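You operate a simulated robot arm through the tools that you are given. There is no shell and no other tool. Be economical: measure what you need, move in short steps, check, and stop when the job is done.

The job below is to be done with a simulated two-armed robot. You get a single attempt, and the scene is never put back.

JOB
On the top of the wooden counter, fold the beige cloth in half, so that it is half as long.

It is judged by the outcome, as a careful person would: the job done as asked, and still so three seconds after it is handed in. It fails if anything else is knocked over, pushed out of place, dropped, spilled or broken. Flat cloth is picked up by pressing the open fingertips on it (5 to 10 N) and closing them slowly along it; thin cloth reads only 2 to 8 mm in the jaws.

ROBOT AND FRAMES
Two 7-joint arms with two-finger parallel grippers on one trunk, on a base that drives. Base frame: it is fixed to the floor where the robot stands at the start and does not move with it; the origin is under the middle of the robot, x ahead of it, y to its left, z up. Readings come in cm, rad, newtons and seconds.
The left shoulder is at the start at [7, 13.4, 130.1], the right one opposite. Places, roughly: top of the wooden counter [60, -40, 110]. Payload 1.57 kg a hand.
The TCP of each hand is the grasp point between the finger pads, 3 cm short of the fingertips. In the tool frame z runs along the fingers and y along their closing line. The gripper opens to 8 cm. The fingers are 1.7 cm wide and 1.2 cm thick; the gripper's body (4 by 8.2 cm) begins 8 cm behind the TCP.
Orientation is told as [roll, pitch, yaw] about the base's x, y, z axes, in that order, counted from this pose: with the fingers straight down and closing along the base's y, the tool's x points along the base's -x, its y along +y and its z along -z.

CONTROLS
- The arms move only by the tool nudge_tool. It takes "left_motion", "right_motion" or both (then of equal length, played together; a hand with none holds still); each is a list of rows, each an object (a shift or turn left out is 0, a gripper value left out holds the last) with "delta_pos": the shift along the tool's x, y, z in cm, a list of three; "turn": the turn, a rotation vector about the tool's x, y, z in rad, a list of three. In form: [{"delta_pos": [x, y, z], "turn": [wx, wy, wz]}, ...]. A call has 1 to 20 rows; each row shifts and turns the commanded pose from where the row before left it, along the tool's axes as they then stand. "left_claw" and "right_claw" are, for a hand that has rows, the opening, from 0 (shut) to 1 (fully open), set as the call begins (left out, the last holds). Rows are played at 5 a second. More than 5 cm and 0.15 rad between two rows, or a gripper value outside its range, and nothing of the call is played. A pose out of reach is approached as far as the arm can. The call stops where the force on the tool passes 40 N (or 10 N more than at its start, if that is more) or the arm is blocked; 0.2 s more then pass. Each finger travels about 15.3 cm/s and halts on what it meets, pressing with about 23 N; the grip force reading is that of the motor and also rises with nothing between the fingers. The clock runs only during rows and for 0.2 s after the last one: add rows that do not move to give the fingers time. It gives the time, the measured TCP pose, the force on the tool (base axes), the opening and the grip force at its end, in the units of the frame above (readings bear some noise).
- Cameras (640 x 400 px; columns grow to the right, rows downward): "scene" is now at [12.98, 0.21, 151.92]; the picture's right is [0.09, -1.00, 0.00], its down [-0.63, -0.06, -0.78] and it looks along [0.77, 0.07, -0.63] (base axes); focal length 258 px, centre (320, 200). "left" rides on the left gripper at [7.2, 0.7, -12.2] in its tool frame; the picture's right is [-0.09, 1.00, 0.00], its down [-0.84, -0.08, -0.54] and it looks along [-0.54, -0.05, 0.84] (tool axes); focal length 238 px, centre (320, 200). "right" rides on the right gripper at [7.2, -0.7, -12.2] in its tool frame; the picture's right is [0.09, 1.00, 0.00], its down [-0.84, 0.08, -0.54] and it looks along [-0.54, 0.05, 0.84] (tool axes); focal length 238 px, centre (320, 200).
- camera(camera): a new picture of that camera. No time passes.
- lift_body(by): slides the trunk up (or, below 0, down) by that many cm; the arms and the scene camera ride with it, the base frame stays. It gives what a move gives, with no picture.
- roll_base(legs): drives the robot by 1 to 6 legs, each [ahead, left, turn to the left] in cm, cm and rad, along the robot's own axes; the way and the turn of a leg run together, so that a leg with both is an arc; at most 150 cm and 3.142 rad a leg. The arms and the cameras ride along, it lands a little off, and it stops where it bumps. It gives what a move gives.
- turn_head(pan, tilt): turns the head with the scene camera to pan (to the left, within 1.501 rad either way) and tilt (down, from -0.506 to 1.204), counted from straight ahead of the robot. It gives what a move gives.
- point_at(camera, pixels): for up to 12 pixels [column, row] of the newest picture of that camera ("zoom" is the newest enlarged one), the place [x, y, z] in the base frame of the surface seen there, good to about 0.3 cm, but the place of the scene camera against the robot may be out by one fixed shift of up to 1.2 cm in any direction. No time passes.
- enlarge(camera, box): a new picture of the part [left, top, right, bottom] of that camera's present view, enlarged. No time passes.
- close_job(): hands the job in; it is judged then, once.

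Keep the steps short. Do not move on a guess: measure, check each grasp and each placing, and mend mistakes. In all there are 80 turns and 78 pictures (those below and enlarged ones count). Leave the grippers open and the arms clear of the work at the hand-in unless told otherwise, and finish with a single line.

The tools are called after ">>>" as name(argument=value, ...) on one line, values as JSON. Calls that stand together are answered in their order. nudge_tool: Moves the arms, as the interface text tells. Its arguments: {"type":"object","properties":{"left_motion":{"type":"array","items":{"type":"object","properties":{"delta_pos":{"type":"array","items":{"type":"number"}},"turn":{"type":"array","items":{"type":"number"}}}}},"left_claw":{"type":"number"},"right_motion":{"type":"array","items":{"type":"object","properties":{"delta_pos":{"type":"array","items":{"type":"number"}},"turn":{"type":"array","items":{"type":"number"}}}}},"right_claw":{"type":"number"}},"required":[]} The other tools are called the same way: lift_body (by) slides the trunk up or down; roll_base (legs) drives the base; turn_head (pan, tilt) turns the head that bears the scene camera; camera (camera) takes a picture; point_at (camera, pixels) gives the place of the surface under pixels of a picture; enlarge (camera, box) takes an enlarged picture of a part of a camera's view; close_job () hands the job in.

At the start:

```text
t: 0.0
left_ee_pos: [40.98, 18.67, 129.34]
left_tcp_rot: [0.001, -0.001, 0.001]
left_wrist_force: [-0.5, -0.8, 0.7]
left_width: 8.01
left_grasp_force: 0.1
right_ee_pos: [46.28, -17.48, 127.43]
right_tcp_rot: [-0.001, 0.0, 0.001]
right_wrist_force: [-0.7, -0.1, -0.7]
right_width: 8.01
right_grasp_force: 0.0
trunk travel left (down, up): [-87.5, 6.5]
robot x, y, heading: [-0.23, -0.4, 0.001]
head pan, tilt: [0.094, 0.679]
```

scene: 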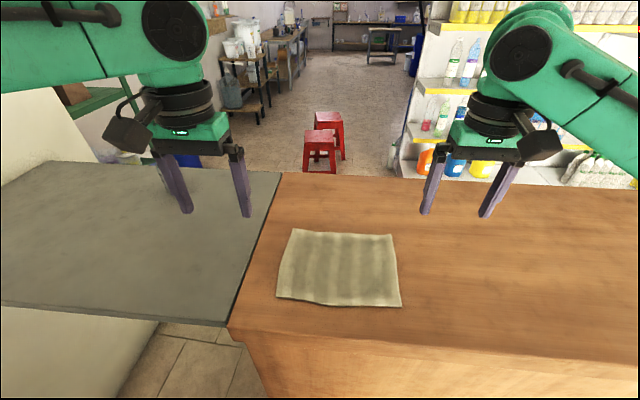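
right: 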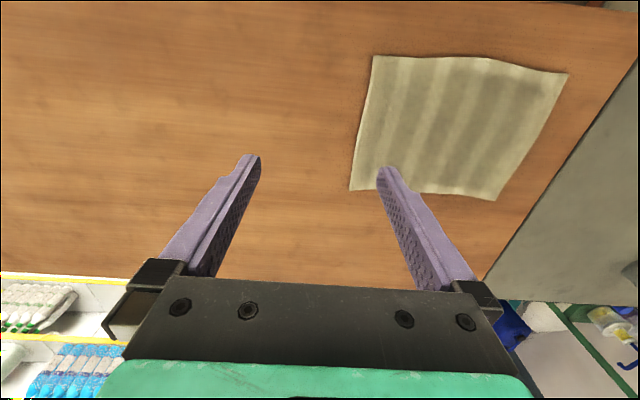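
left: 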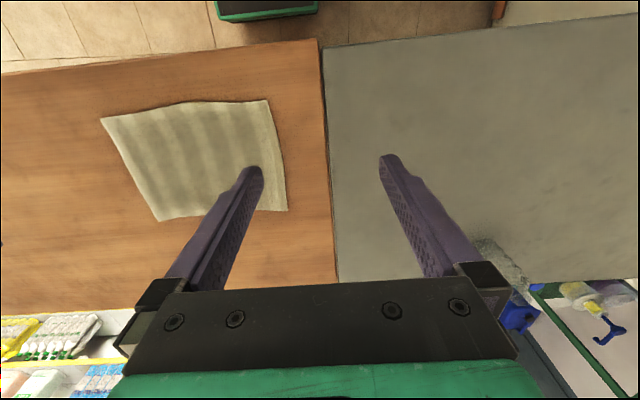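

I see the cloth on the counter; I measure its corners (scene pixels about (293,230), (392,235), (401,306), (277,297)) and the counter around it.

>>> point_at(camera="scene", pixels=[[294, 231], [391, 236], [399, 304], [279, 296], [340, 265], [340, 233], [330, 303], [396, 270], [286, 262], [440, 270], [340, 325], [250, 270]])

>>> enlarge(camera="scene", box=[240, 200, 440, 325])

>>> point_at(camera="right", pixels=[[375, 57], [564, 75], [494, 198], [352, 188], [460, 125], [250, 100]])

```text
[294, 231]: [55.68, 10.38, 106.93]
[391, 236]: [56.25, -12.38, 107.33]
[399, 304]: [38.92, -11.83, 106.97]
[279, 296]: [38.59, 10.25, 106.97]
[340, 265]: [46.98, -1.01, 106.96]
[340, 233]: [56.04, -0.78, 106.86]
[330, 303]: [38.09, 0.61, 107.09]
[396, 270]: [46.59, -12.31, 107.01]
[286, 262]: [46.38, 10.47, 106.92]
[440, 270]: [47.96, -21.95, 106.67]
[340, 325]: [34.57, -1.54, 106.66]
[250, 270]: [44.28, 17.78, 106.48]
```

```text
3.20 times, centred on (340, 262) of scene
```

zoom: 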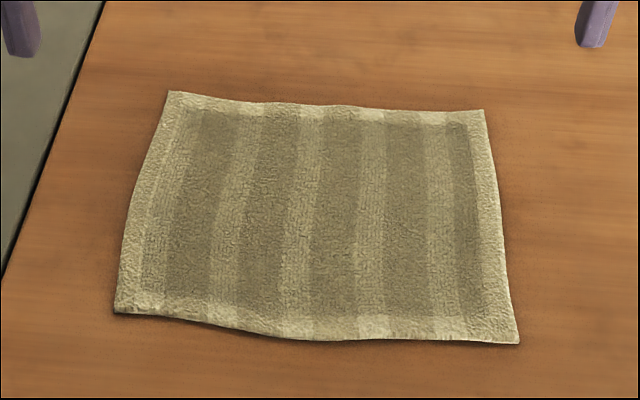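

```text
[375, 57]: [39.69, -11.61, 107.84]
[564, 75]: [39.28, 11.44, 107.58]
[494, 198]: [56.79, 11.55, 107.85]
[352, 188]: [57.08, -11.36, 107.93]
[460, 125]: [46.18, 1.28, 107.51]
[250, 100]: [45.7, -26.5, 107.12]
```

The cloth is about 17.5 cm (x 39.5–57) by 23 cm (y −11.5 to 11.5), so the long way is y. My plan is to pinch both corners of the left edge, left hand at the far one and right hand at the near one, and carry them over to the right edge. I'll move the left hand above the far-left corner first, then the right hand.

>>> nudge_tool(left_motion=[{"delta_pos": [-3, -2, 1.5]}, {"delta_pos": [-3, -2, 1.5]}, {"delta_pos": [-3, -2, 1.5]}, {"delta_pos": [-3, -2, 1.5]}, {"delta_pos": [-2.8, -2, 1.5]}, {}], left_claw=0.4)

>>> nudge_tool(right_motion=[{"delta_pos": [2, 3, 0]}, {"delta_pos": [2, 3, 0]}, {"delta_pos": [1.7, 3, 1]}, {"delta_pos": [0, 3, 1]}, {"delta_pos": [0, 3, 1]}, {"delta_pos": [0, 3, 1]}, {"delta_pos": [0, 3, 1]}, {}], right_claw=0.4)

>>> camera(camera="scene")

>>> camera(camera="left")

>>> camera(camera="right")

```text
t: 1.4
left_ee_pos: [50.72, 12.54, 121.09]
left_tcp_rot: [-0.001, -0.002, 0.002]
left_wrist_force: [0.4, 0.8, -0.4]
left_width: 3.19
left_grasp_force: 0.1
left hand out of reach, approached as far as the arm can: row 4, 5
right_ee_pos: [46.34, -17.42, 127.37]
right_tcp_rot: [0.0, 0.0, -0.002]
right_wrist_force: [0.7, -0.3, -0.3]
right_width: 8.02
right_grasp_force: 0.1
trunk travel left (down, up): [-87.5, 6.5]
robot x, y, heading: [0.12, -0.02, -0.001]
head pan, tilt: [0.094, 0.679]
```

```text
t: 3.2
left_ee_pos: [50.62, 12.6, 121.16]
left_tcp_rot: [0.0, -0.002, 0.001]
left_wrist_force: [-0.6, 0.0, 0.5]
left_width: 3.18
left_grasp_force: 0.0
right_ee_pos: [40.75, 3.43, 122.35]
right_tcp_rot: [-0.002, 0.001, 0.001]
right_wrist_force: [-0.5, 0.3, 0.5]
right_width: 3.2
right_grasp_force: 0.1
trunk travel left (down, up): [-87.5, 6.5]
robot x, y, heading: [-0.1, 0.18, -0.004]
head pan, tilt: [0.094, 0.679]
```

```text
73 pictures are left
```

scene: 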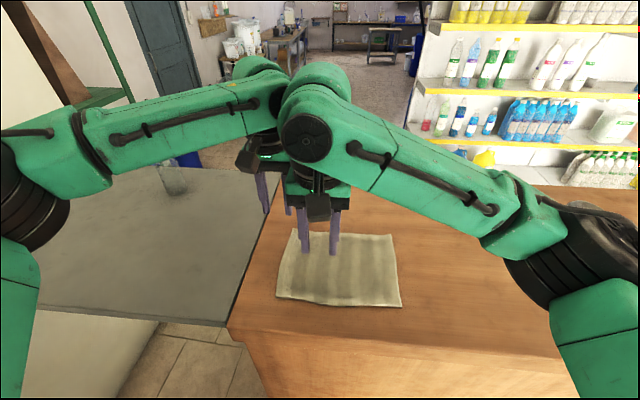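

```text
72 pictures are left
```

left: 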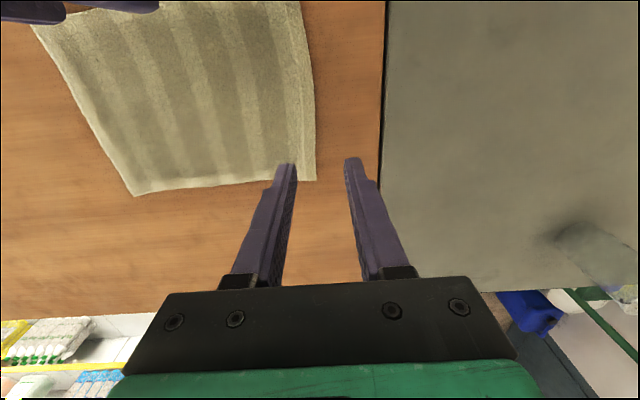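

```text
71 pictures are left
```

right: 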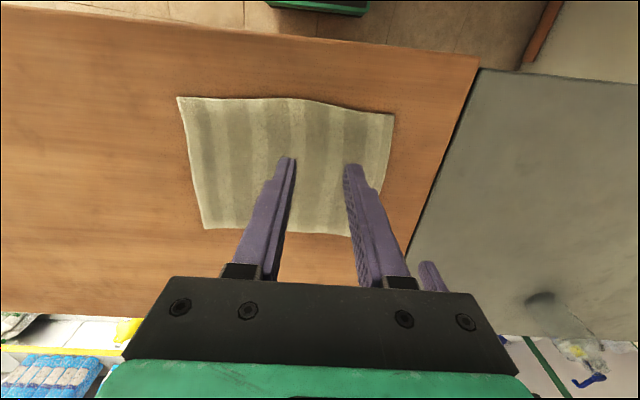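

The left arm stops short at x≈50.7. Driving a little nearer would fix that, so I look down to check the clearance between the robot and the counter front.

>>> turn_head(pan=0.0, tilt=1.2)

>>> camera(camera="scene")

```text
t: 4.2
left_ee_pos: [50.62, 12.7, 121.11]
left_tcp_rot: [0.0, -0.003, 0.001]
left_wrist_force: [0.5, -0.3, 0.2]
left_width: 3.19
left_grasp_force: 0.1
right_ee_pos: [40.62, 3.44, 122.4]
right_tcp_rot: [0.0, 0.001, 0.0]
right_wrist_force: [1.0, 0.4, -1.1]
right_width: 3.18
right_grasp_force: 0.1
trunk travel left (down, up): [-87.5, 6.5]
robot x, y, heading: [-0.25, -0.02, 0.005]
head pan, tilt: [0.0, 1.201]
```

```text
70 pictures are left
```

scene: 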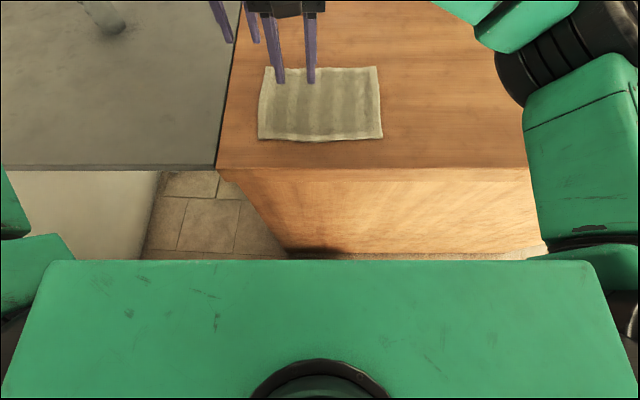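

>>> point_at(camera="scene", pixels=[[320, 168], [320, 200], [320, 244], [320, 257], [320, 264], [320, 300], [210, 240], [230, 166], [480, 165], [265, 68], [370, 40]])

```text
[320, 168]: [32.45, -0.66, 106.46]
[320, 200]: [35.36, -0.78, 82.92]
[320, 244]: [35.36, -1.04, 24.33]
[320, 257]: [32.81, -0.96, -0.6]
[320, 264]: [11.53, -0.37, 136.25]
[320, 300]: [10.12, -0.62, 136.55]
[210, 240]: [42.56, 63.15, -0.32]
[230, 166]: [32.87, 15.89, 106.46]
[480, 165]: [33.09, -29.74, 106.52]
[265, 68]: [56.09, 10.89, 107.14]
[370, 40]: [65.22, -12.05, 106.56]
```

The counter front is at x≈33 and I can't see how close the base is to it. Raising the trunk brings the shoulders nearer wrist height and should lengthen the reach, so I try that first.

>>> lift_body(by=6)

>>> nudge_tool(left_motion=[{"delta_pos": [0, 0, 3]}, {"delta_pos": [0, 0, 3]}, {"delta_pos": [-2.6, -2, 2]}, {"delta_pos": [-2.6, -2, 0]}, {}])

```text
t: 5.2
left_ee_pos: [50.72, 12.62, 127.17]
left_tcp_rot: [0.0, -0.001, 0.001]
left_wrist_force: [0.0, -0.1, 0.7]
left_width: 3.19
left_grasp_force: 0.0
right_ee_pos: [40.73, 3.45, 128.43]
right_tcp_rot: [0.001, 0.001, 0.0]
right_wrist_force: [0.1, 0.1, 1.1]
right_width: 3.2
right_grasp_force: 0.1
trunk travel left (down, up): [-93.5, 0.5]
robot x, y, heading: [0.16, 0.11, 0.002]
head pan, tilt: [0.0, 1.201]
```

```text
t: 6.3
left_ee_pos: [50.72, 12.78, 119.76]
left_tcp_rot: [-0.002, -0.005, 0.002]
left_wrist_force: [-0.7, -0.1, 0.7]
left_width: 3.2
left_grasp_force: 0.0
left hand out of reach, approached as far as the arm can: row 3, 4
right_ee_pos: [40.74, 3.5, 128.48]
right_tcp_rot: [-0.001, 0.0, 0.001]
right_wrist_force: [-0.5, 0.2, 0.0]
right_width: 3.18
right_grasp_force: 0.1
trunk travel left (down, up): [-93.5, 0.5]
robot x, y, heading: [-0.17, 0.09, -0.003]
head pan, tilt: [0.0, 1.201]
```

It stops at the same x and y, so height isn't the limit. I try the x and y directions separately.

>>> nudge_tool(left_motion=[{"delta_pos": [-2, 0, 0]}, {"delta_pos": [-2, 0, 0]}, {}])

>>> nudge_tool(left_motion=[{"delta_pos": [0, -2, 0]}, {}])

```text
t: 7.2
left_ee_pos: [52.22, 14.42, 120.09]
left_tcp_rot: [-0.002, -0.003, 0.002]
left_wrist_force: [-0.3, -0.6, -0.2]
left_width: 3.21
left_grasp_force: 0.0
left hand out of reach, approached as far as the arm can: row 1, 2
right_ee_pos: [40.7, 3.38, 128.48]
right_tcp_rot: [0.0, -0.001, 0.001]
right_wrist_force: [-0.6, 0.3, -0.3]
right_width: 3.21
right_grasp_force: 0.1
trunk travel left (down, up): [-93.5, 0.5]
robot x, y, heading: [0.09, 0.34, 0.001]
head pan, tilt: [0.0, 1.201]
```

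```text
t: 7.8
left_ee_pos: [51.38, 13.19, 120.48]
left_tcp_rot: [-0.001, -0.004, 0.001]
left_wrist_force: [-0.3, 0.3, 0.2]
left_width: 3.22
left_grasp_force: 0.0
left hand out of reach, approached as far as the arm can: row 1
right_ee_pos: [40.61, 3.49, 128.48]
right_tcp_rot: [0.0, -0.001, 0.0]
right_wrist_force: [-0.1, -0.3, -0.4]
right_width: 3.23
right_grasp_force: 0.1
trunk travel left (down, up): [-93.5, 0.5]
robot x, y, heading: [0.16, -0.52, 0.002]
head pan, tilt: [0.0, 1.201]
```

The left arm's reach falls off toward the inner side, so I need the robot closer. The right camera's last picture shows part of the robot's green body at the top, around (320,5). I take a fresh picture to see where the base front is.

>>> camera(camera="right")

>>> point_at(camera="right", pixels=[[320, 3], [320, 8], [280, 5], [320, 20], [230, 12], [320, 50], [200, 5], [420, 20]])

```text
69 pictures are left
```

right: 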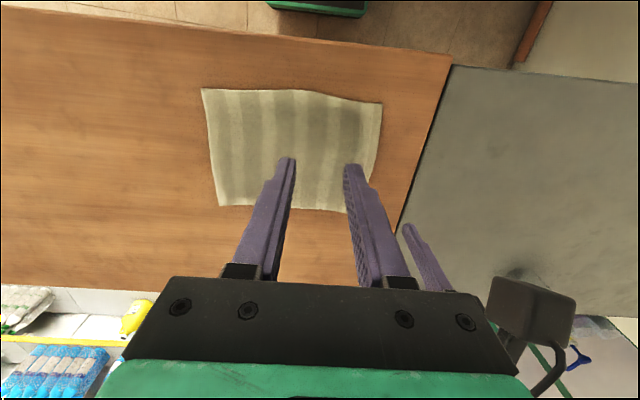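

```text
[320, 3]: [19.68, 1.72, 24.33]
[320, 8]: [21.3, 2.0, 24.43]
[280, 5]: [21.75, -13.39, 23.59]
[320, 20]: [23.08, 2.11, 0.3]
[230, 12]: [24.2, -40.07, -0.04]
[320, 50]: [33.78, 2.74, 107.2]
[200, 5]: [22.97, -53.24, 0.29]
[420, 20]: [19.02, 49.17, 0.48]
```

The base front is at x≈22.5 and the counter face at about 35, so there are 12 cm of clearance. I drive 9 cm forward with the hands high and clear.

>>> roll_base(legs=[[9, -2, 0]])

```text
t: 8.9
left_ee_pos: [59.65, 11.22, 120.8]
left_tcp_rot: [-0.003, -0.009, -0.004]
left_wrist_force: [-1.0, 0.2, -0.3]
left_width: 3.22
left_grasp_force: 0.0
right_ee_pos: [48.86, 1.59, 128.79]
right_tcp_rot: [-0.001, -0.007, -0.001]
right_wrist_force: [-0.8, 1.9, 0.1]
right_width: 3.19
right_grasp_force: 0.0
trunk travel left (down, up): [-93.5, 0.5]
robot x, y, heading: [8.85, -1.78, -0.001]
head pan, tilt: [0.0, 1.201]
```

Now both hands move over the left corners: left to about (55.8, 8.9), right to about (40.6, 8.9), staying above the cloth.

>>> nudge_tool(left_motion=[{"delta_pos": [2, 0, 0]}, {"delta_pos": [1.85, -1.2, 0.8]}, {"delta_pos": [0, -1.1, 1]}, {}])

>>> nudge_tool(right_motion=[{"delta_pos": [3, 0, 2]}, {"delta_pos": [3, 0, 2]}, {"delta_pos": [2.26, 2, 2]}, {"delta_pos": [0, 2.5, 2]}, {"delta_pos": [0, 2.8, 1.8]}, {}])

>>> turn_head(pan=0.0, tilt=0.85)

>>> camera(camera="scene")

>>> camera(camera="left")

>>> camera(camera="right")

```text
t: 9.5
left_ee_pos: [56.79, 10.66, 120.11]
left_tcp_rot: [-0.007, -0.012, 0.014]
left_wrist_force: [-1.0, -0.6, 0.9]
left_width: 3.21
left_grasp_force: 0.1
right_ee_pos: [49.22, 1.28, 128.57]
right_tcp_rot: [-0.011, -0.001, 0.0]
right_wrist_force: [0.9, -1.8, -1.2]
right_width: 3.21
right_grasp_force: 0.0
trunk travel left (down, up): [-93.5, 0.5]
robot x, y, heading: [9.02, -1.88, -0.0]
head pan, tilt: [0.0, 1.201]
stopped in row 2 (right hand): the force on the tool passed its limit (the readings are from after the stop); the commanded pose is now the measured one
```

```text
t: 10.9
left_ee_pos: [57.1, 10.61, 119.98]
left_tcp_rot: [-0.005, -0.009, 0.013]
left_wrist_force: [-0.4, 0.2, -0.1]
left_width: 3.19
left_grasp_force: 0.0
right_ee_pos: [40.94, 8.3, 118.39]
right_tcp_rot: [-0.009, 0.003, 0.001]
right_wrist_force: [0.3, 0.5, 0.5]
right_width: 3.19
right_grasp_force: 0.0
trunk travel left (down, up): [-93.5, 0.5]
robot x, y, heading: [8.85, -2.06, 0.001]
head pan, tilt: [0.0, 1.201]
```

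```text
t: 11.7
left_ee_pos: [57.21, 10.57, 119.88]
left_tcp_rot: [-0.006, -0.007, 0.014]
left_wrist_force: [0.3, 0.4, -0.2]
left_width: 3.19
left_grasp_force: 0.1
right_ee_pos: [41.13, 8.27, 118.41]
right_tcp_rot: [-0.008, 0.005, -0.001]
right_wrist_force: [1.1, 0.1, -0.4]
right_width: 3.19
right_grasp_force: 0.1
trunk travel left (down, up): [-93.5, 0.5]
robot x, y, heading: [9.02, -2.08, -0.002]
head pan, tilt: [0.0, 0.85]
```

```text
68 pictures are left
```

scene: 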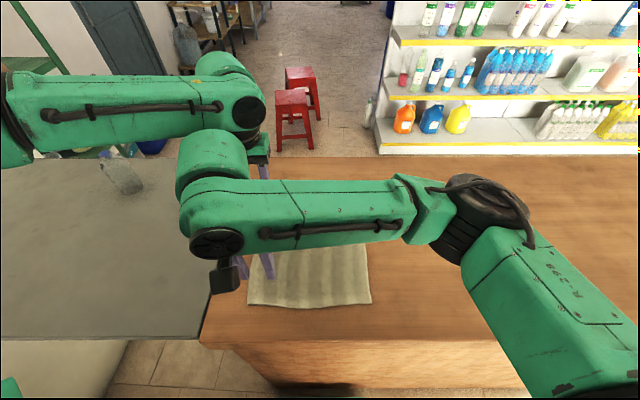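

```text
67 pictures are left
```

left: 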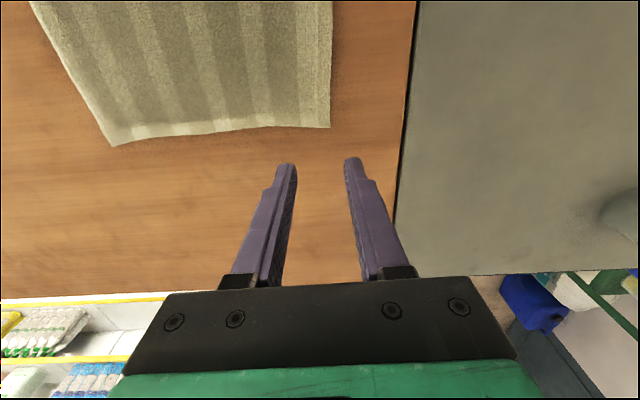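

```text
66 pictures are left
```

right: 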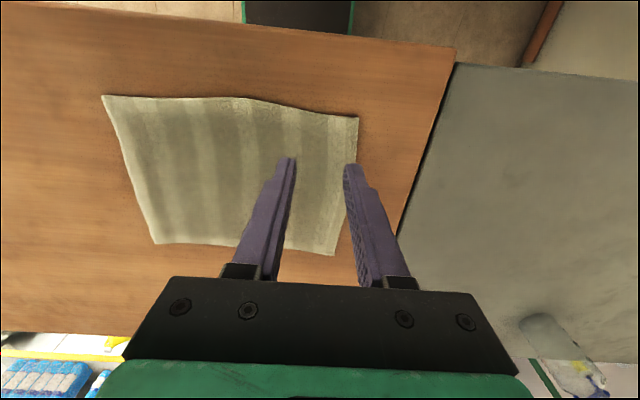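

The two hands brushed earlier while the right one was still far forward. They are apart now. I measure the corners with the wrist cameras again.

>>> point_at(camera="left", pixels=[[329, 125], [331, 60], [114, 144], [220, 130], [370, 100]])

>>> point_at(camera="right", pixels=[[356, 120], [350, 160], [105, 98], [336, 252], [155, 241], [250, 102], [380, 150]])

```text
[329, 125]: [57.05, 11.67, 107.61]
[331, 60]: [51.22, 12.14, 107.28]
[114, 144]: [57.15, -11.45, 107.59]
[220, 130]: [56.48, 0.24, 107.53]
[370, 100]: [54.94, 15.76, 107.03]
```

```text
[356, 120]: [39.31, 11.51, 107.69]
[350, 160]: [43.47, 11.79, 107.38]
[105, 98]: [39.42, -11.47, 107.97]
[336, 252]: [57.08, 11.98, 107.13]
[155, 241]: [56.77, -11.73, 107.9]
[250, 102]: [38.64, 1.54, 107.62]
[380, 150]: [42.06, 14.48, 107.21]
```

The left edge is at y≈11.8. I place the TCPs at y≈9.0 so the outer fingertips land just inside the edge, and lower both to about 1 cm above the cloth.

>>> nudge_tool(left_motion=[{"delta_pos": [0.7, -0.8, 2.5]}, {"delta_pos": [0.6, -0.8, 2.5]}, {"delta_pos": [0, 0, 2.0]}, {"delta_pos": [0, 0, 1.2]}, {}], right_motion=[{"delta_pos": [0.3, 0.4, 2]}, {"delta_pos": [0, 0.3, 2]}, {"delta_pos": [0, 0, 2]}, {"delta_pos": [0, 0, 0.9]}, {}])

>>> camera(camera="left")

>>> camera(camera="right")

```text
t: 12.9
left_ee_pos: [56.04, 8.97, 111.9]
left_tcp_rot: [-0.008, -0.01, 0.013]
left_wrist_force: [0.2, 0.2, -0.7]
left_width: 3.21
left_grasp_force: 0.0
right_ee_pos: [40.81, 9.1, 111.6]
right_tcp_rot: [-0.01, 0.005, 0.002]
right_wrist_force: [0.7, -0.2, -0.6]
right_width: 3.22
right_grasp_force: 0.0
trunk travel left (down, up): [-93.5, 0.5]
robot x, y, heading: [9.1, -1.62, -0.002]
head pan, tilt: [0.0, 0.85]
```

```text
65 pictures are left
```

left: 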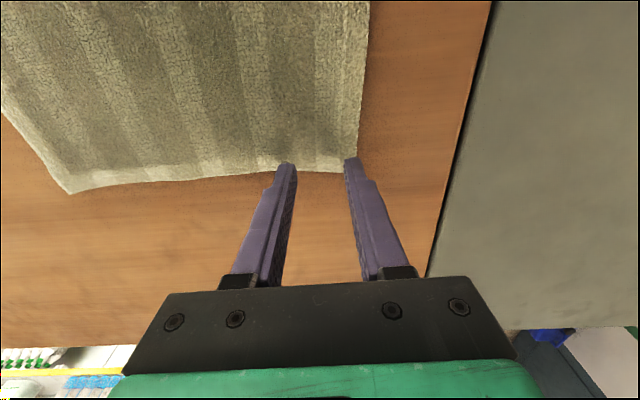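

```text
64 pictures are left
```

right: 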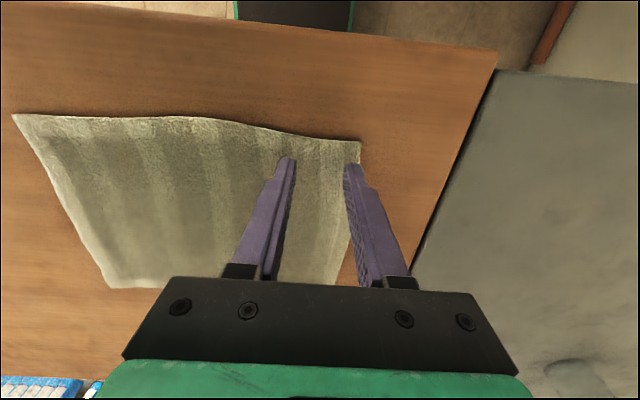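

The tips sit about 1 cm above the corners. I lower to contact, watching the force.

>>> nudge_tool(left_motion=[{"delta_pos": [0.2, 0, 0.5]}, {"delta_pos": [0, 0, 0.5]}, {"delta_pos": [0, 0, 0.3]}, {}], right_motion=[{"delta_pos": [0, 0, 0.4]}, {"delta_pos": [0, 0, 0.4]}, {"delta_pos": [0, 0, 0.2]}, {}])

```text
t: 13.9
left_ee_pos: [55.57, 9.34, 110.64]
left_tcp_rot: [-0.01, -0.009, 0.014]
left_wrist_force: [0.2, 0.5, -0.9]
left_width: 3.21
left_grasp_force: 0.0
left hand out of reach, approached as far as the arm can: row 2
right_ee_pos: [40.94, 9.03, 110.73]
right_tcp_rot: [-0.008, 0.006, 0.0]
right_wrist_force: [-0.2, 0.5, 0.1]
right_width: 3.21
right_grasp_force: 0.1
trunk travel left (down, up): [-93.5, 0.5]
robot x, y, heading: [9.09, -1.88, 0.003]
head pan, tilt: [0.0, 0.85]
```

No contact yet, and the left hand is near its reach edge. I use the trunk to bring both hands down in small steps.

>>> lift_body(by=-0.3)

```text
t: 14.4
left_ee_pos: [55.52, 9.22, 110.43]
left_tcp_rot: [-0.009, -0.011, 0.013]
left_wrist_force: [-0.2, 0.1, 2.6]
left_width: 3.2
left_grasp_force: 0.0
right_ee_pos: [41.08, 8.98, 110.39]
right_tcp_rot: [-0.008, 0.004, -0.001]
right_wrist_force: [0.1, -0.8, 2.9]
right_width: 3.17
right_grasp_force: 0.1
trunk travel left (down, up): [-93.2, 0.8]
robot x, y, heading: [9.19, -1.88, -0.002]
head pan, tilt: [0.0, 0.85]
```

Both touch lightly, at about 2.7 N. A little lower.

>>> lift_body(by=-0.2)

```text
t: 14.9
left_ee_pos: [55.53, 9.16, 110.33]
left_tcp_rot: [-0.008, -0.013, 0.014]
left_wrist_force: [1.2, 1.2, 8.3]
left_width: 3.15
left_grasp_force: 0.2
right_ee_pos: [41.05, 9.01, 110.33]
right_tcp_rot: [-0.008, 0.001, -0.001]
right_wrist_force: [2.8, -0.5, 13.4]
right_width: 3.2
right_grasp_force: 0.1
trunk travel left (down, up): [-93.0, 1.0]
robot x, y, heading: [9.26, -1.7, -0.003]
head pan, tilt: [0.0, 0.85]
```

The left presses at 8 N and the right at 13 N, so I ease the right up 0.05 cm, then close both in small steps.

>>> nudge_tool(left_motion=[{}], right_motion=[{"delta_pos": [0, 0, -0.06]}], left_claw=0.34, right_claw=0.34)

>>> nudge_tool(left_motion=[{}], right_motion=[{}], left_claw=0.28, right_claw=0.28)

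>>> nudge_tool(left_motion=[{}], right_motion=[{}], left_claw=0.22, right_claw=0.22)

>>> camera(camera="left")

>>> camera(camera="right")

```text
t: 15.3
left_ee_pos: [55.46, 9.02, 110.38]
left_tcp_rot: [-0.01, -0.014, 0.015]
left_wrist_force: [-0.4, 0.6, 10.2]
left_width: 2.57
left_grasp_force: 0.0
right_ee_pos: [40.84, 9.0, 110.33]
right_tcp_rot: [-0.008, 0.004, 0.002]
right_wrist_force: [1.4, 0.9, 10.8]
right_width: 2.56
right_grasp_force: 0.0
trunk travel left (down, up): [-93.0, 1.0]
robot x, y, heading: [8.91, -1.83, -0.001]
head pan, tilt: [0.0, 0.85]
```

```text
t: 15.7
left_ee_pos: [55.32, 9.2, 110.2]
left_tcp_rot: [-0.007, -0.012, 0.014]
left_wrist_force: [0.3, 0.6, 10.5]
left_width: 2.04
left_grasp_force: 0.1
right_ee_pos: [40.75, 8.94, 110.36]
right_tcp_rot: [-0.008, 0.004, 0.001]
right_wrist_force: [0.8, -0.4, 9.9]
right_width: 2.04
right_grasp_force: 0.1
trunk travel left (down, up): [-93.0, 1.0]
robot x, y, heading: [8.98, -1.92, 0.001]
head pan, tilt: [0.0, 0.85]
```

```text
t: 16.1
left_ee_pos: [55.32, 9.1, 110.32]
left_tcp_rot: [-0.006, -0.011, 0.013]
left_wrist_force: [1.2, -0.8, 10.7]
left_width: 1.55
left_grasp_force: 0.1
right_ee_pos: [40.94, 8.91, 110.3]
right_tcp_rot: [-0.011, 0.003, 0.002]
right_wrist_force: [0.6, 0.1, 8.7]
right_width: 1.57
right_grasp_force: 0.1
trunk travel left (down, up): [-93.0, 1.0]
robot x, y, heading: [9.08, -2.11, 0.001]
head pan, tilt: [0.0, 0.85]
```

```text
63 pictures are left
```

left: 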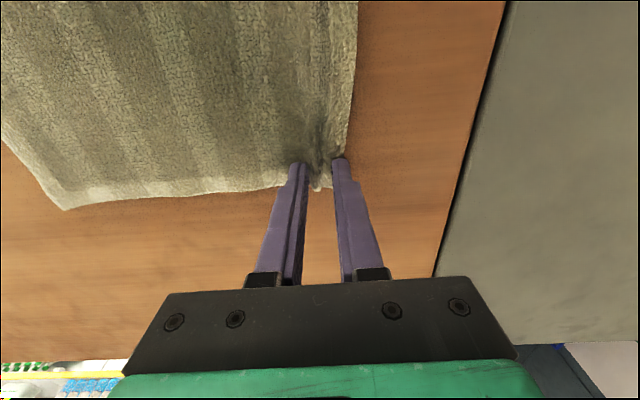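

```text
62 pictures are left
```

right: 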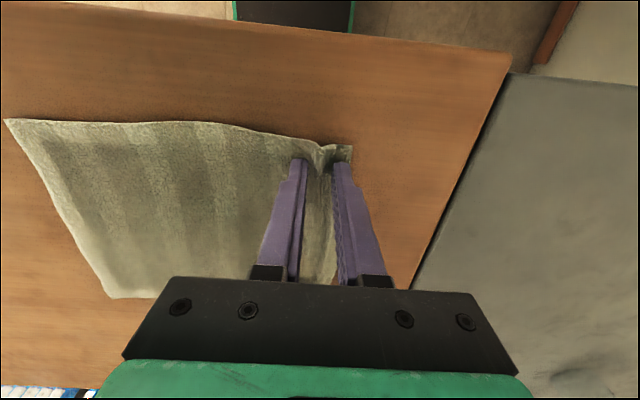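

The cloth buckles up between the fingers on both hands, as wanted. I keep closing.

>>> nudge_tool(left_motion=[{}], right_motion=[{}], left_claw=0.15, right_claw=0.15)

>>> nudge_tool(left_motion=[{}], right_motion=[{}], left_claw=0.08, right_claw=0.08)

>>> nudge_tool(left_motion=[{}, {}, {}], right_motion=[{}, {}, {}], left_claw=0, right_claw=0)

>>> camera(camera="left")

>>> camera(camera="right")

```text
t: 16.5
left_ee_pos: [55.27, 9.2, 110.33]
left_tcp_rot: [-0.008, -0.012, 0.014]
left_wrist_force: [0.1, -0.2, 11.5]
left_width: 1.15
left_grasp_force: 0.0
right_ee_pos: [40.77, 8.93, 110.38]
right_tcp_rot: [-0.008, 0.002, -0.001]
right_wrist_force: [0.0, 0.5, 8.5]
right_width: 1.04
right_grasp_force: 0.1
trunk travel left (down, up): [-93.0, 1.0]
robot x, y, heading: [8.89, -2.32, -0.003]
head pan, tilt: [0.0, 0.85]
```

```text
t: 16.9
left_ee_pos: [55.36, 9.05, 110.34]
left_tcp_rot: [-0.006, -0.011, 0.015]
left_wrist_force: [-1.3, -1.8, 11.6]
left_width: 0.69
left_grasp_force: 0.3
right_ee_pos: [40.62, 8.91, 110.21]
right_tcp_rot: [-0.007, 0.001, 0.0]
right_wrist_force: [-0.2, 0.4, 7.5]
right_width: 0.71
right_grasp_force: 0.1
trunk travel left (down, up): [-93.0, 1.0]
robot x, y, heading: [8.96, -1.94, -0.003]
head pan, tilt: [0.0, 0.85]
```

```text
t: 17.7
left_ee_pos: [55.34, 9.06, 110.3]
left_tcp_rot: [-0.007, -0.011, 0.014]
left_wrist_force: [-0.6, -1.2, 11.3]
left_width: 0.41
left_grasp_force: 23.3
right_ee_pos: [40.87, 8.96, 110.36]
right_tcp_rot: [-0.01, 0.002, 0.0]
right_wrist_force: [1.1, 0.2, 6.0]
right_width: 0.38
right_grasp_force: 23.1
trunk travel left (down, up): [-93.0, 1.0]
robot x, y, heading: [8.95, -1.82, 0.002]
head pan, tilt: [0.0, 0.85]
```

```text
61 pictures are left
```

left: 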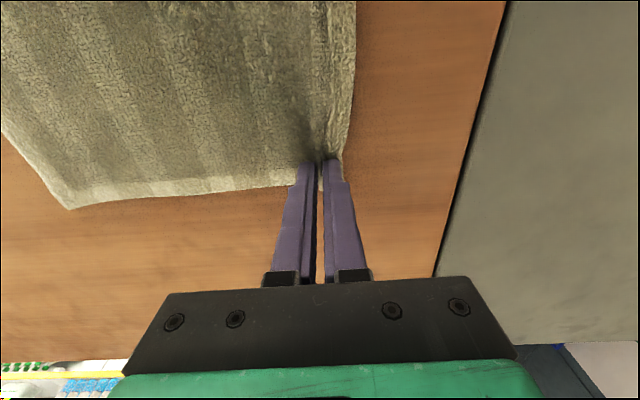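

```text
60 pictures are left
```

right: 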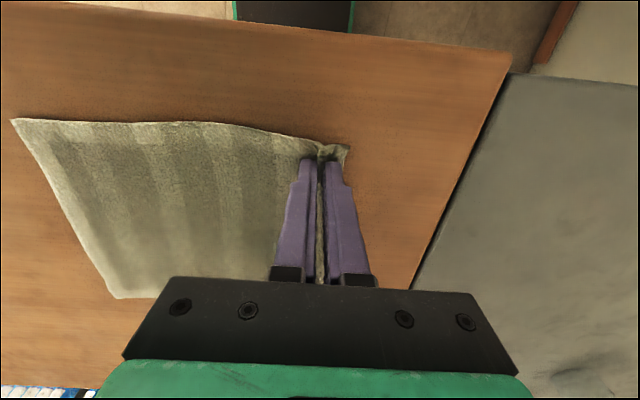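

Both hands hold about 4 mm of cloth with a firm grip. I lift 4 cm and check.

>>> nudge_tool(left_motion=[{"delta_pos": [0, 0, -1]}, {"delta_pos": [0, 0, -1.5]}, {"delta_pos": [0, 0, -1.5]}, {}], right_motion=[{"delta_pos": [0, 0, -1]}, {"delta_pos": [0, 0, -1.5]}, {"delta_pos": [0, 0, -1.5]}, {}])

>>> camera(camera="right")

>>> camera(camera="left")

```text
t: 18.7
left_ee_pos: [55.53, 9.0, 114.18]
left_tcp_rot: [-0.009, -0.008, 0.016]
left_wrist_force: [-0.3, 0.4, -0.7]
left_width: 0.36
left_grasp_force: 22.8
right_ee_pos: [40.97, 9.24, 114.12]
right_tcp_rot: [-0.009, 0.005, 0.002]
right_wrist_force: [1.1, 0.5, -1.0]
right_width: 0.39
right_grasp_force: 22.7
trunk travel left (down, up): [-93.0, 1.0]
robot x, y, heading: [8.84, -2.26, -0.003]
head pan, tilt: [0.0, 0.85]
```

```text
59 pictures are left
```

right: 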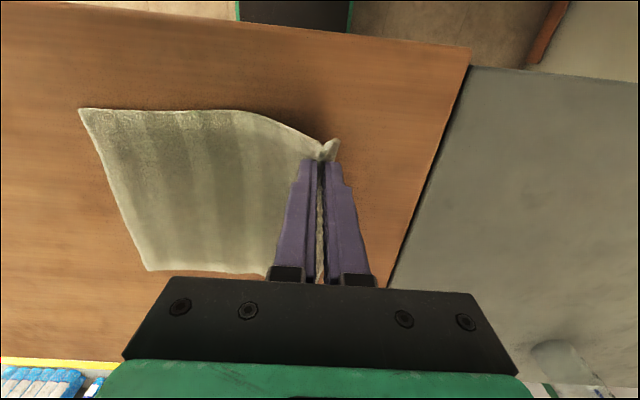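

```text
58 pictures are left
```

left: 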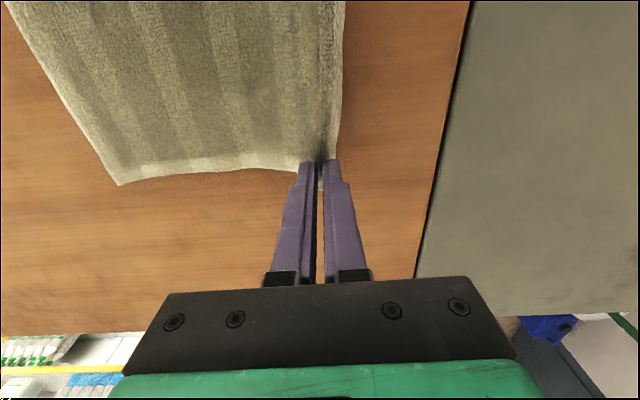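

Both corners are held and lifting. Now I work in an arc: strafe right by driving, then raise.

>>> roll_base(legs=[[0, -5, 0]])

>>> nudge_tool(left_motion=[{"delta_pos": [0, 0, -1.5]}, {"delta_pos": [0, 0, -1.5]}, {}], right_motion=[{"delta_pos": [0, 0, -1.5]}, {"delta_pos": [0, 0, -1.5]}, {}])

>>> camera(camera="scene")

>>> camera(camera="right")

```text
t: 19.7
left_ee_pos: [55.49, 5.09, 113.91]
left_tcp_rot: [-0.016, -0.009, 0.015]
left_wrist_force: [-0.5, 0.5, 0.8]
left_width: 0.39
left_grasp_force: 23.5
right_ee_pos: [40.76, 5.16, 114.14]
right_tcp_rot: [-0.017, 0.006, -0.001]
right_wrist_force: [1.0, 1.0, 0.5]
right_width: 0.38
right_grasp_force: 23.0
trunk travel left (down, up): [-93.0, 1.0]
robot x, y, heading: [9.11, -7.08, -0.004]
head pan, tilt: [0.0, 0.85]
```

```text
t: 20.5
left_ee_pos: [55.47, 4.38, 116.96]
left_tcp_rot: [-0.009, -0.008, 0.014]
left_wrist_force: [0.4, -0.1, -0.8]
left_width: 0.39
left_grasp_force: 23.0
right_ee_pos: [40.97, 4.42, 117.12]
right_tcp_rot: [-0.009, 0.005, 0.003]
right_wrist_force: [0.2, 0.6, -1.3]
right_width: 0.37
right_grasp_force: 22.9
trunk travel left (down, up): [-93.0, 1.0]
robot x, y, heading: [9.23, -6.59, -0.002]
head pan, tilt: [0.0, 0.85]
```

```text
57 pictures are left
```

scene: 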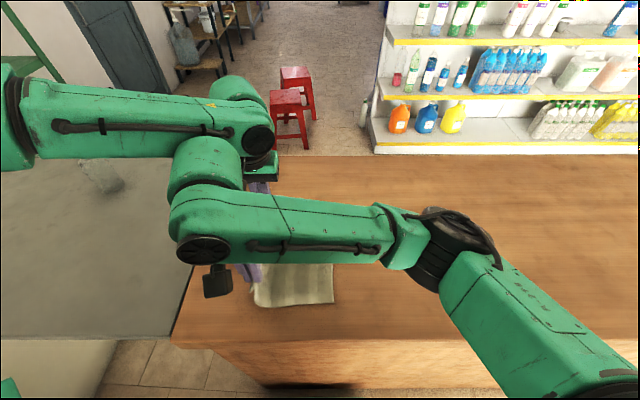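

```text
56 pictures are left
```

right: 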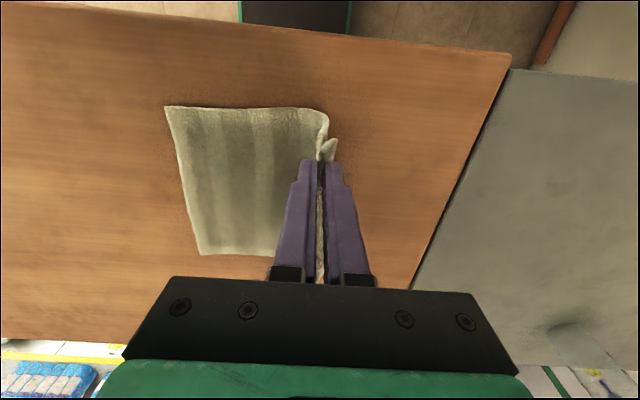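

Good. The flat part should still be in place, so I check its right edge at pixels (167,110) and (202,252), then continue the arc.

>>> point_at(camera="right", pixels=[[168, 111], [203, 250]])

>>> roll_base(legs=[[0, -5, 0]])

>>> camera(camera="right")

```text
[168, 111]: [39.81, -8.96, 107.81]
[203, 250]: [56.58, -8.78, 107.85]
```

```text
t: 21.4
left_ee_pos: [55.48, 0.2, 116.86]
left_tcp_rot: [-0.016, -0.008, 0.013]
left_wrist_force: [-0.2, 1.6, -0.2]
left_width: 0.36
left_grasp_force: 22.6
right_ee_pos: [40.99, 0.41, 117.09]
right_tcp_rot: [-0.016, 0.006, 0.0]
right_wrist_force: [-0.4, 0.6, -0.6]
right_width: 0.39
right_grasp_force: 23.2
trunk travel left (down, up): [-93.0, 1.0]
robot x, y, heading: [8.84, -12.01, 0.0]
head pan, tilt: [0.0, 0.85]
```

```text
55 pictures are left
```

right: 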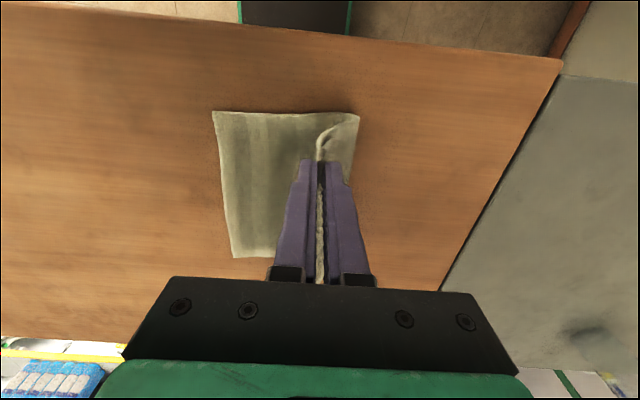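

I see two things here:

- The right edge slid in to y≈−8.9 when the inner fingers gathered the cloth.
- With the pinch this way round, folding toward −y would leave the edge tail doubled back on top.

It would be cleaner to hang the cloth from both corners, lay its lower half down toward −y, then bring the held edge back toward +y so the tail points outward. I raise first, checking reach.

>>> nudge_tool(left_motion=[{"delta_pos": [0, 0, -1.5]}, {"delta_pos": [0, 0, -1.5]}, {"delta_pos": [0, 0, -1.5]}, {"delta_pos": [0, 0, -1.5]}, {}], right_motion=[{"delta_pos": [0, 0, -1.5]}, {"delta_pos": [0, 0, -1.5]}, {"delta_pos": [0, 0, -1.5]}, {"delta_pos": [0, 0, -1.5]}, {}])

>>> camera(camera="right")

```text
t: 22.6
left_ee_pos: [55.67, -0.35, 123.19]
left_tcp_rot: [-0.012, -0.01, 0.02]
left_wrist_force: [-1.2, 0.7, -0.1]
left_width: 0.34
left_grasp_force: 22.9
right_ee_pos: [41.0, -0.42, 122.97]
right_tcp_rot: [-0.012, 0.006, 0.004]
right_wrist_force: [0.9, 0.2, 0.5]
right_width: 0.39
right_grasp_force: 22.6
trunk travel left (down, up): [-93.0, 1.0]
robot x, y, heading: [9.13, -11.26, -0.002]
head pan, tilt: [0.0, 0.85]
```

```text
54 pictures are left
```

right: 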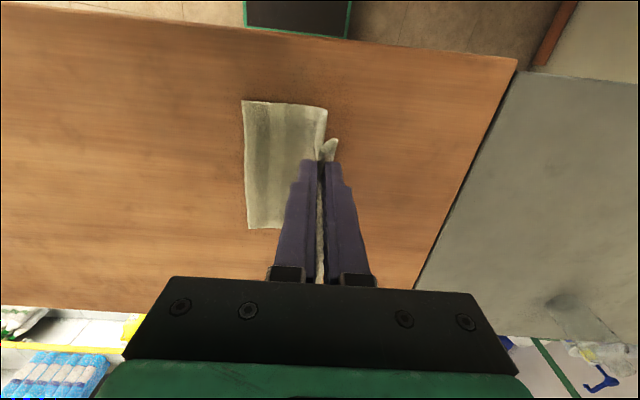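

It's lifting cleanly. I raise further until it hangs free.

>>> nudge_tool(left_motion=[{"delta_pos": [0, 0, -1.5]}, {"delta_pos": [0, 0, -1.5]}, {"delta_pos": [0, 0, -1.5]}, {"delta_pos": [0, 0, -1.5]}, {}], right_motion=[{"delta_pos": [0, 0, -1.5]}, {"delta_pos": [0, 0, -1.5]}, {"delta_pos": [0, 0, -1.5]}, {"delta_pos": [0, 0, -1.5]}, {}])

>>> lift_body(by=0.8)

>>> camera(camera="right")

>>> camera(camera="scene")

```text
t: 23.8
left_ee_pos: [55.59, -0.52, 129.11]
left_tcp_rot: [-0.009, -0.01, 0.02]
left_wrist_force: [-2.9, 0.2, 0.6]
left_width: 0.34
left_grasp_force: 22.5
right_ee_pos: [40.76, -0.42, 128.91]
right_tcp_rot: [-0.011, 0.0, 0.015]
right_wrist_force: [1.6, 0.4, 1.1]
right_width: 0.37
right_grasp_force: 23.2
trunk travel left (down, up): [-93.0, 1.0]
robot x, y, heading: [8.92, -11.65, -0.005]
head pan, tilt: [0.0, 0.85]
```

```text
t: 24.4
left_ee_pos: [55.62, -0.5, 129.86]
left_tcp_rot: [-0.008, -0.009, 0.018]
left_wrist_force: [-2.3, -0.6, -0.5]
left_width: 0.37
left_grasp_force: 22.9
right_ee_pos: [40.61, -0.55, 129.82]
right_tcp_rot: [-0.008, -0.002, 0.012]
right_wrist_force: [2.5, 0.4, -1.5]
right_width: 0.36
right_grasp_force: 23.1
trunk travel left (down, up): [-93.8, 0.2]
robot x, y, heading: [8.94, -11.71, -0.001]
head pan, tilt: [0.0, 0.85]
```

```text
53 pictures are left
```

right: 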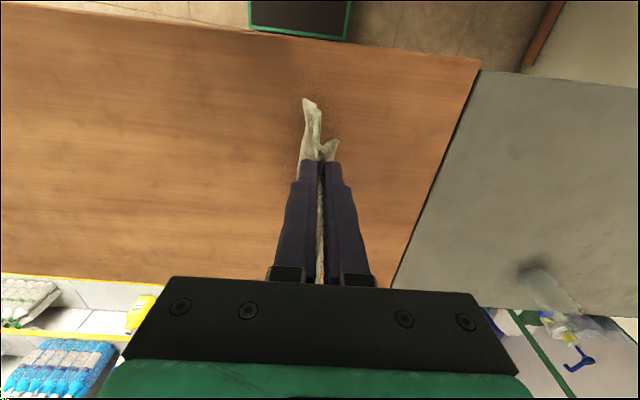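

```text
52 pictures are left
```

scene: 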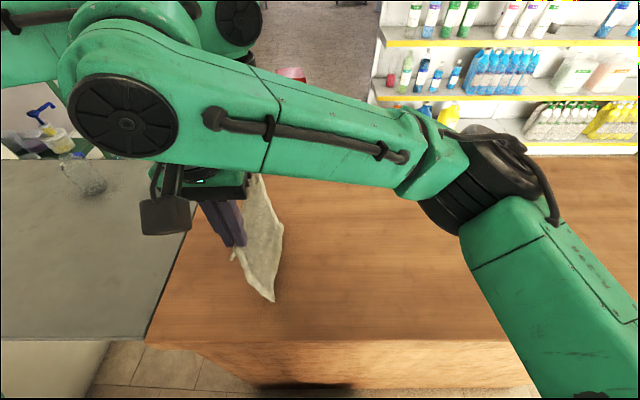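

The cloth hangs almost vertically. I measure its bottom edge near right-camera pixel (308,102).

>>> point_at(camera="right", pixels=[[309, 103], [310, 130], [330, 150]])

>>> enlarge(camera="scene", box=[160, 160, 340, 320])

```text
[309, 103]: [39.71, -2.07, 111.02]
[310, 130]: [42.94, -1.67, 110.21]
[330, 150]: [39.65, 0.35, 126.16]
```

```text
2.50 times, centred on (250, 240) of scene
```

zoom: 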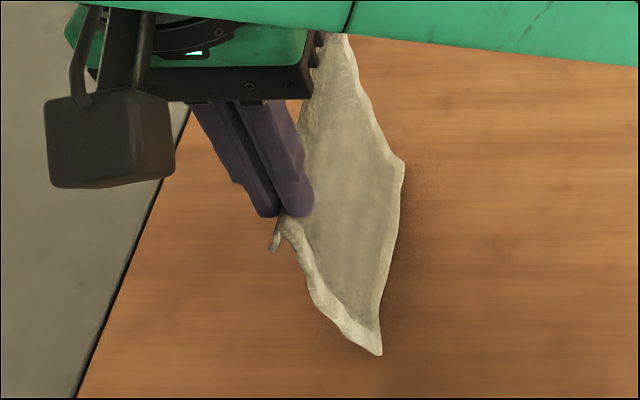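

The bottom edge hangs at z≈110, about 3 cm above the counter, and the tail is on the +y side. I lower until the bottom edge touches, then strafe to −y so it leans the right way.

>>> nudge_tool(left_motion=[{"delta_pos": [0, 0, 1.2]}, {"delta_pos": [0, 0, 1.2]}, {"delta_pos": [0, 0, 1.1]}, {}], right_motion=[{"delta_pos": [0, 0, 1.2]}, {"delta_pos": [0, 0, 1.2]}, {"delta_pos": [0, 0, 1.1]}, {}])

>>> roll_base(legs=[[0, -5, 0]])

>>> camera(camera="right")

```text
t: 25.4
left_ee_pos: [55.49, -0.55, 126.34]
left_tcp_rot: [-0.006, -0.008, 0.016]
left_wrist_force: [-0.6, -0.4, -0.4]
left_width: 0.4
left_grasp_force: 23.1
right_ee_pos: [40.85, -0.64, 126.37]
right_tcp_rot: [-0.006, 0.003, 0.001]
right_wrist_force: [1.3, 0.6, 0.2]
right_width: 0.39
right_grasp_force: 23.1
trunk travel left (down, up): [-93.8, 0.2]
robot x, y, heading: [8.89, -11.77, -0.002]
head pan, tilt: [0.0, 0.85]
```

```text
t: 26.3
left_ee_pos: [55.59, -4.42, 126.19]
left_tcp_rot: [-0.018, -0.009, 0.018]
left_wrist_force: [-0.6, 0.7, 0.2]
left_width: 0.37
left_grasp_force: 23.7
right_ee_pos: [40.78, -4.32, 126.15]
right_tcp_rot: [-0.018, 0.003, 0.006]
right_wrist_force: [1.9, 1.3, 0.9]
right_width: 0.4
right_grasp_force: 22.8
trunk travel left (down, up): [-93.8, 0.2]
robot x, y, heading: [9.11, -16.62, -0.004]
head pan, tilt: [0.0, 0.85]
```

```text
50 pictures are left
```

right: 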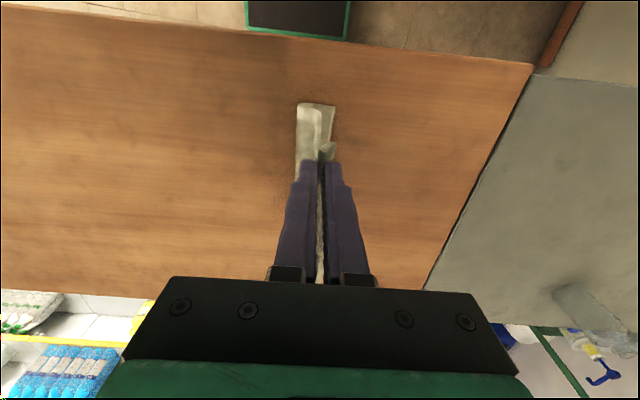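

The bottom edge is on the counter at the +y side. I strafe another 4 cm, then lower 4 cm.

>>> roll_base(legs=[[0, -4, 0]])

>>> nudge_tool(left_motion=[{"delta_pos": [0, 0, 1.3]}, {"delta_pos": [0, 0, 1.3]}, {"delta_pos": [0, 0, 1.3]}, {}], right_motion=[{"delta_pos": [0, 0, 1.3]}, {"delta_pos": [0, 0, 1.3]}, {"delta_pos": [0, 0, 1.3]}, {}])

>>> camera(camera="right")

>>> camera(camera="scene")

>>> point_at(camera="right", pixels=[[334, 108], [345, 108], [300, 112], [360, 115]])

```text
t: 27.1
left_ee_pos: [55.51, -8.41, 126.16]
left_tcp_rot: [-0.016, -0.008, 0.021]
left_wrist_force: [-1.5, 0.2, -0.8]
left_width: 0.4
left_grasp_force: 23.0
right_ee_pos: [40.74, -8.63, 126.18]
right_tcp_rot: [-0.017, 0.002, 0.009]
right_wrist_force: [1.3, 0.9, -0.6]
right_width: 0.42
right_grasp_force: 22.8
trunk travel left (down, up): [-93.8, 0.2]
robot x, y, heading: [8.77, -20.78, -0.001]
head pan, tilt: [0.0, 0.85]
```

```text
t: 28.1
left_ee_pos: [55.59, -9.55, 122.35]
left_tcp_rot: [-0.007, -0.009, 0.018]
left_wrist_force: [-1.3, -0.3, 1.0]
left_width: 0.37
left_grasp_force: 22.9
right_ee_pos: [40.78, -9.61, 122.32]
right_tcp_rot: [-0.006, 0.002, 0.007]
right_wrist_force: [1.5, -0.2, 0.5]
right_width: 0.35
right_grasp_force: 22.7
trunk travel left (down, up): [-93.8, 0.2]
robot x, y, heading: [8.99, -20.42, 0.001]
head pan, tilt: [0.0, 0.85]
```

```text
49 pictures are left
```

right: 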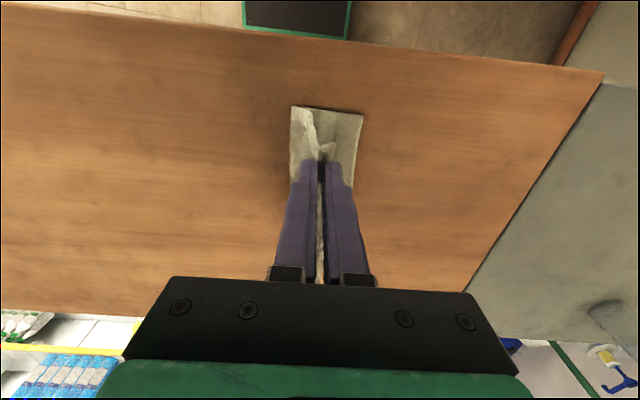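

```text
48 pictures are left
```

scene: 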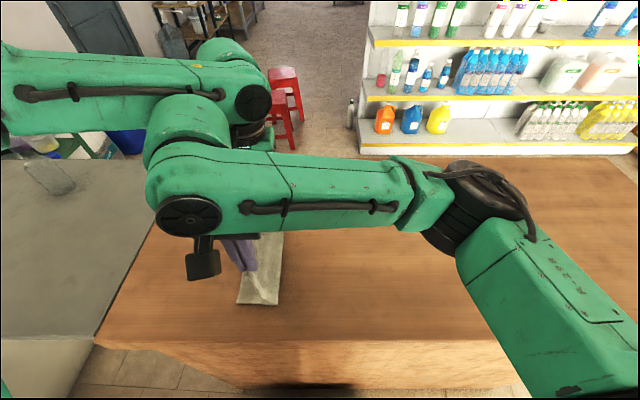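

```text
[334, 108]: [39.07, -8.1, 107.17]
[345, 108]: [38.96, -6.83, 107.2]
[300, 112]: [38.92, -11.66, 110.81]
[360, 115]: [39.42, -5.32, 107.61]
```

The bottom edge is at y≈−4.8 and the lower half is starting to lie down. I continue with a 5 cm strafe, then 4 cm down.

>>> roll_base(legs=[[0, -4.5, 0]])

>>> nudge_tool(left_motion=[{"delta_pos": [0, 0, 1.3]}, {"delta_pos": [0, 0, 1.3]}, {"delta_pos": [0, 0, 1.3]}, {}], right_motion=[{"delta_pos": [0, 0, 1.3]}, {"delta_pos": [0, 0, 1.3]}, {"delta_pos": [0, 0, 1.3]}, {}])

>>> camera(camera="right")

>>> point_at(camera="right", pixels=[[280, 120], [290, 110], [300, 115], [360, 115], [370, 120], [380, 120], [390, 120], [400, 120]])

```text
t: 29.1
left_ee_pos: [55.61, -12.84, 122.33]
left_tcp_rot: [-0.018, -0.006, 0.02]
left_wrist_force: [-2.5, 0.3, -1.1]
left_width: 0.37
left_grasp_force: 22.8
right_ee_pos: [40.76, -12.84, 122.26]
right_tcp_rot: [-0.016, 0.003, 0.007]
right_wrist_force: [2.7, 0.1, 1.6]
right_width: 0.36
right_grasp_force: 22.9
trunk travel left (down, up): [-93.8, 0.2]
robot x, y, heading: [9.04, -25.14, 0.003]
head pan, tilt: [0.0, 0.85]
```

```text
t: 30.1
left_ee_pos: [55.7, -14.02, 118.3]
left_tcp_rot: [-0.005, -0.007, 0.02]
left_wrist_force: [-4.2, 0.6, 0.3]
left_width: 0.38
left_grasp_force: 22.9
right_ee_pos: [40.57, -14.03, 118.69]
right_tcp_rot: [-0.005, 0.003, 0.008]
right_wrist_force: [4.3, -1.0, 0.7]
right_width: 0.37
right_grasp_force: 23.0
trunk travel left (down, up): [-93.8, 0.2]
robot x, y, heading: [9.19, -25.55, -0.001]
head pan, tilt: [0.0, 0.85]
```

```text
47 pictures are left
```

right: 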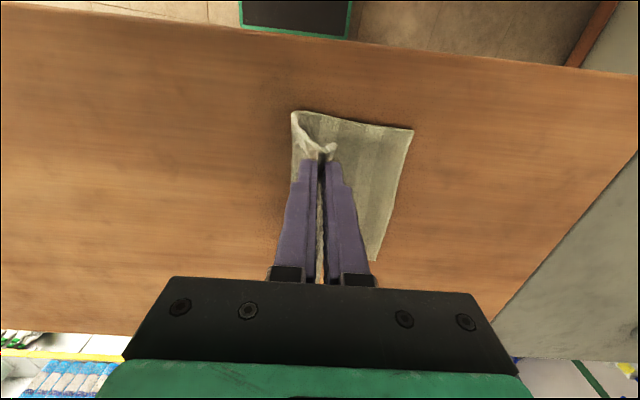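

```text
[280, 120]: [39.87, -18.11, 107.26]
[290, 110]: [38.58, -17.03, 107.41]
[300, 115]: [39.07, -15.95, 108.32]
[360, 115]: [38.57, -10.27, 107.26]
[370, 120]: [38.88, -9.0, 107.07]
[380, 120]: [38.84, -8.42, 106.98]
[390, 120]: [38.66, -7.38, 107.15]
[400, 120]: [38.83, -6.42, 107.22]
```

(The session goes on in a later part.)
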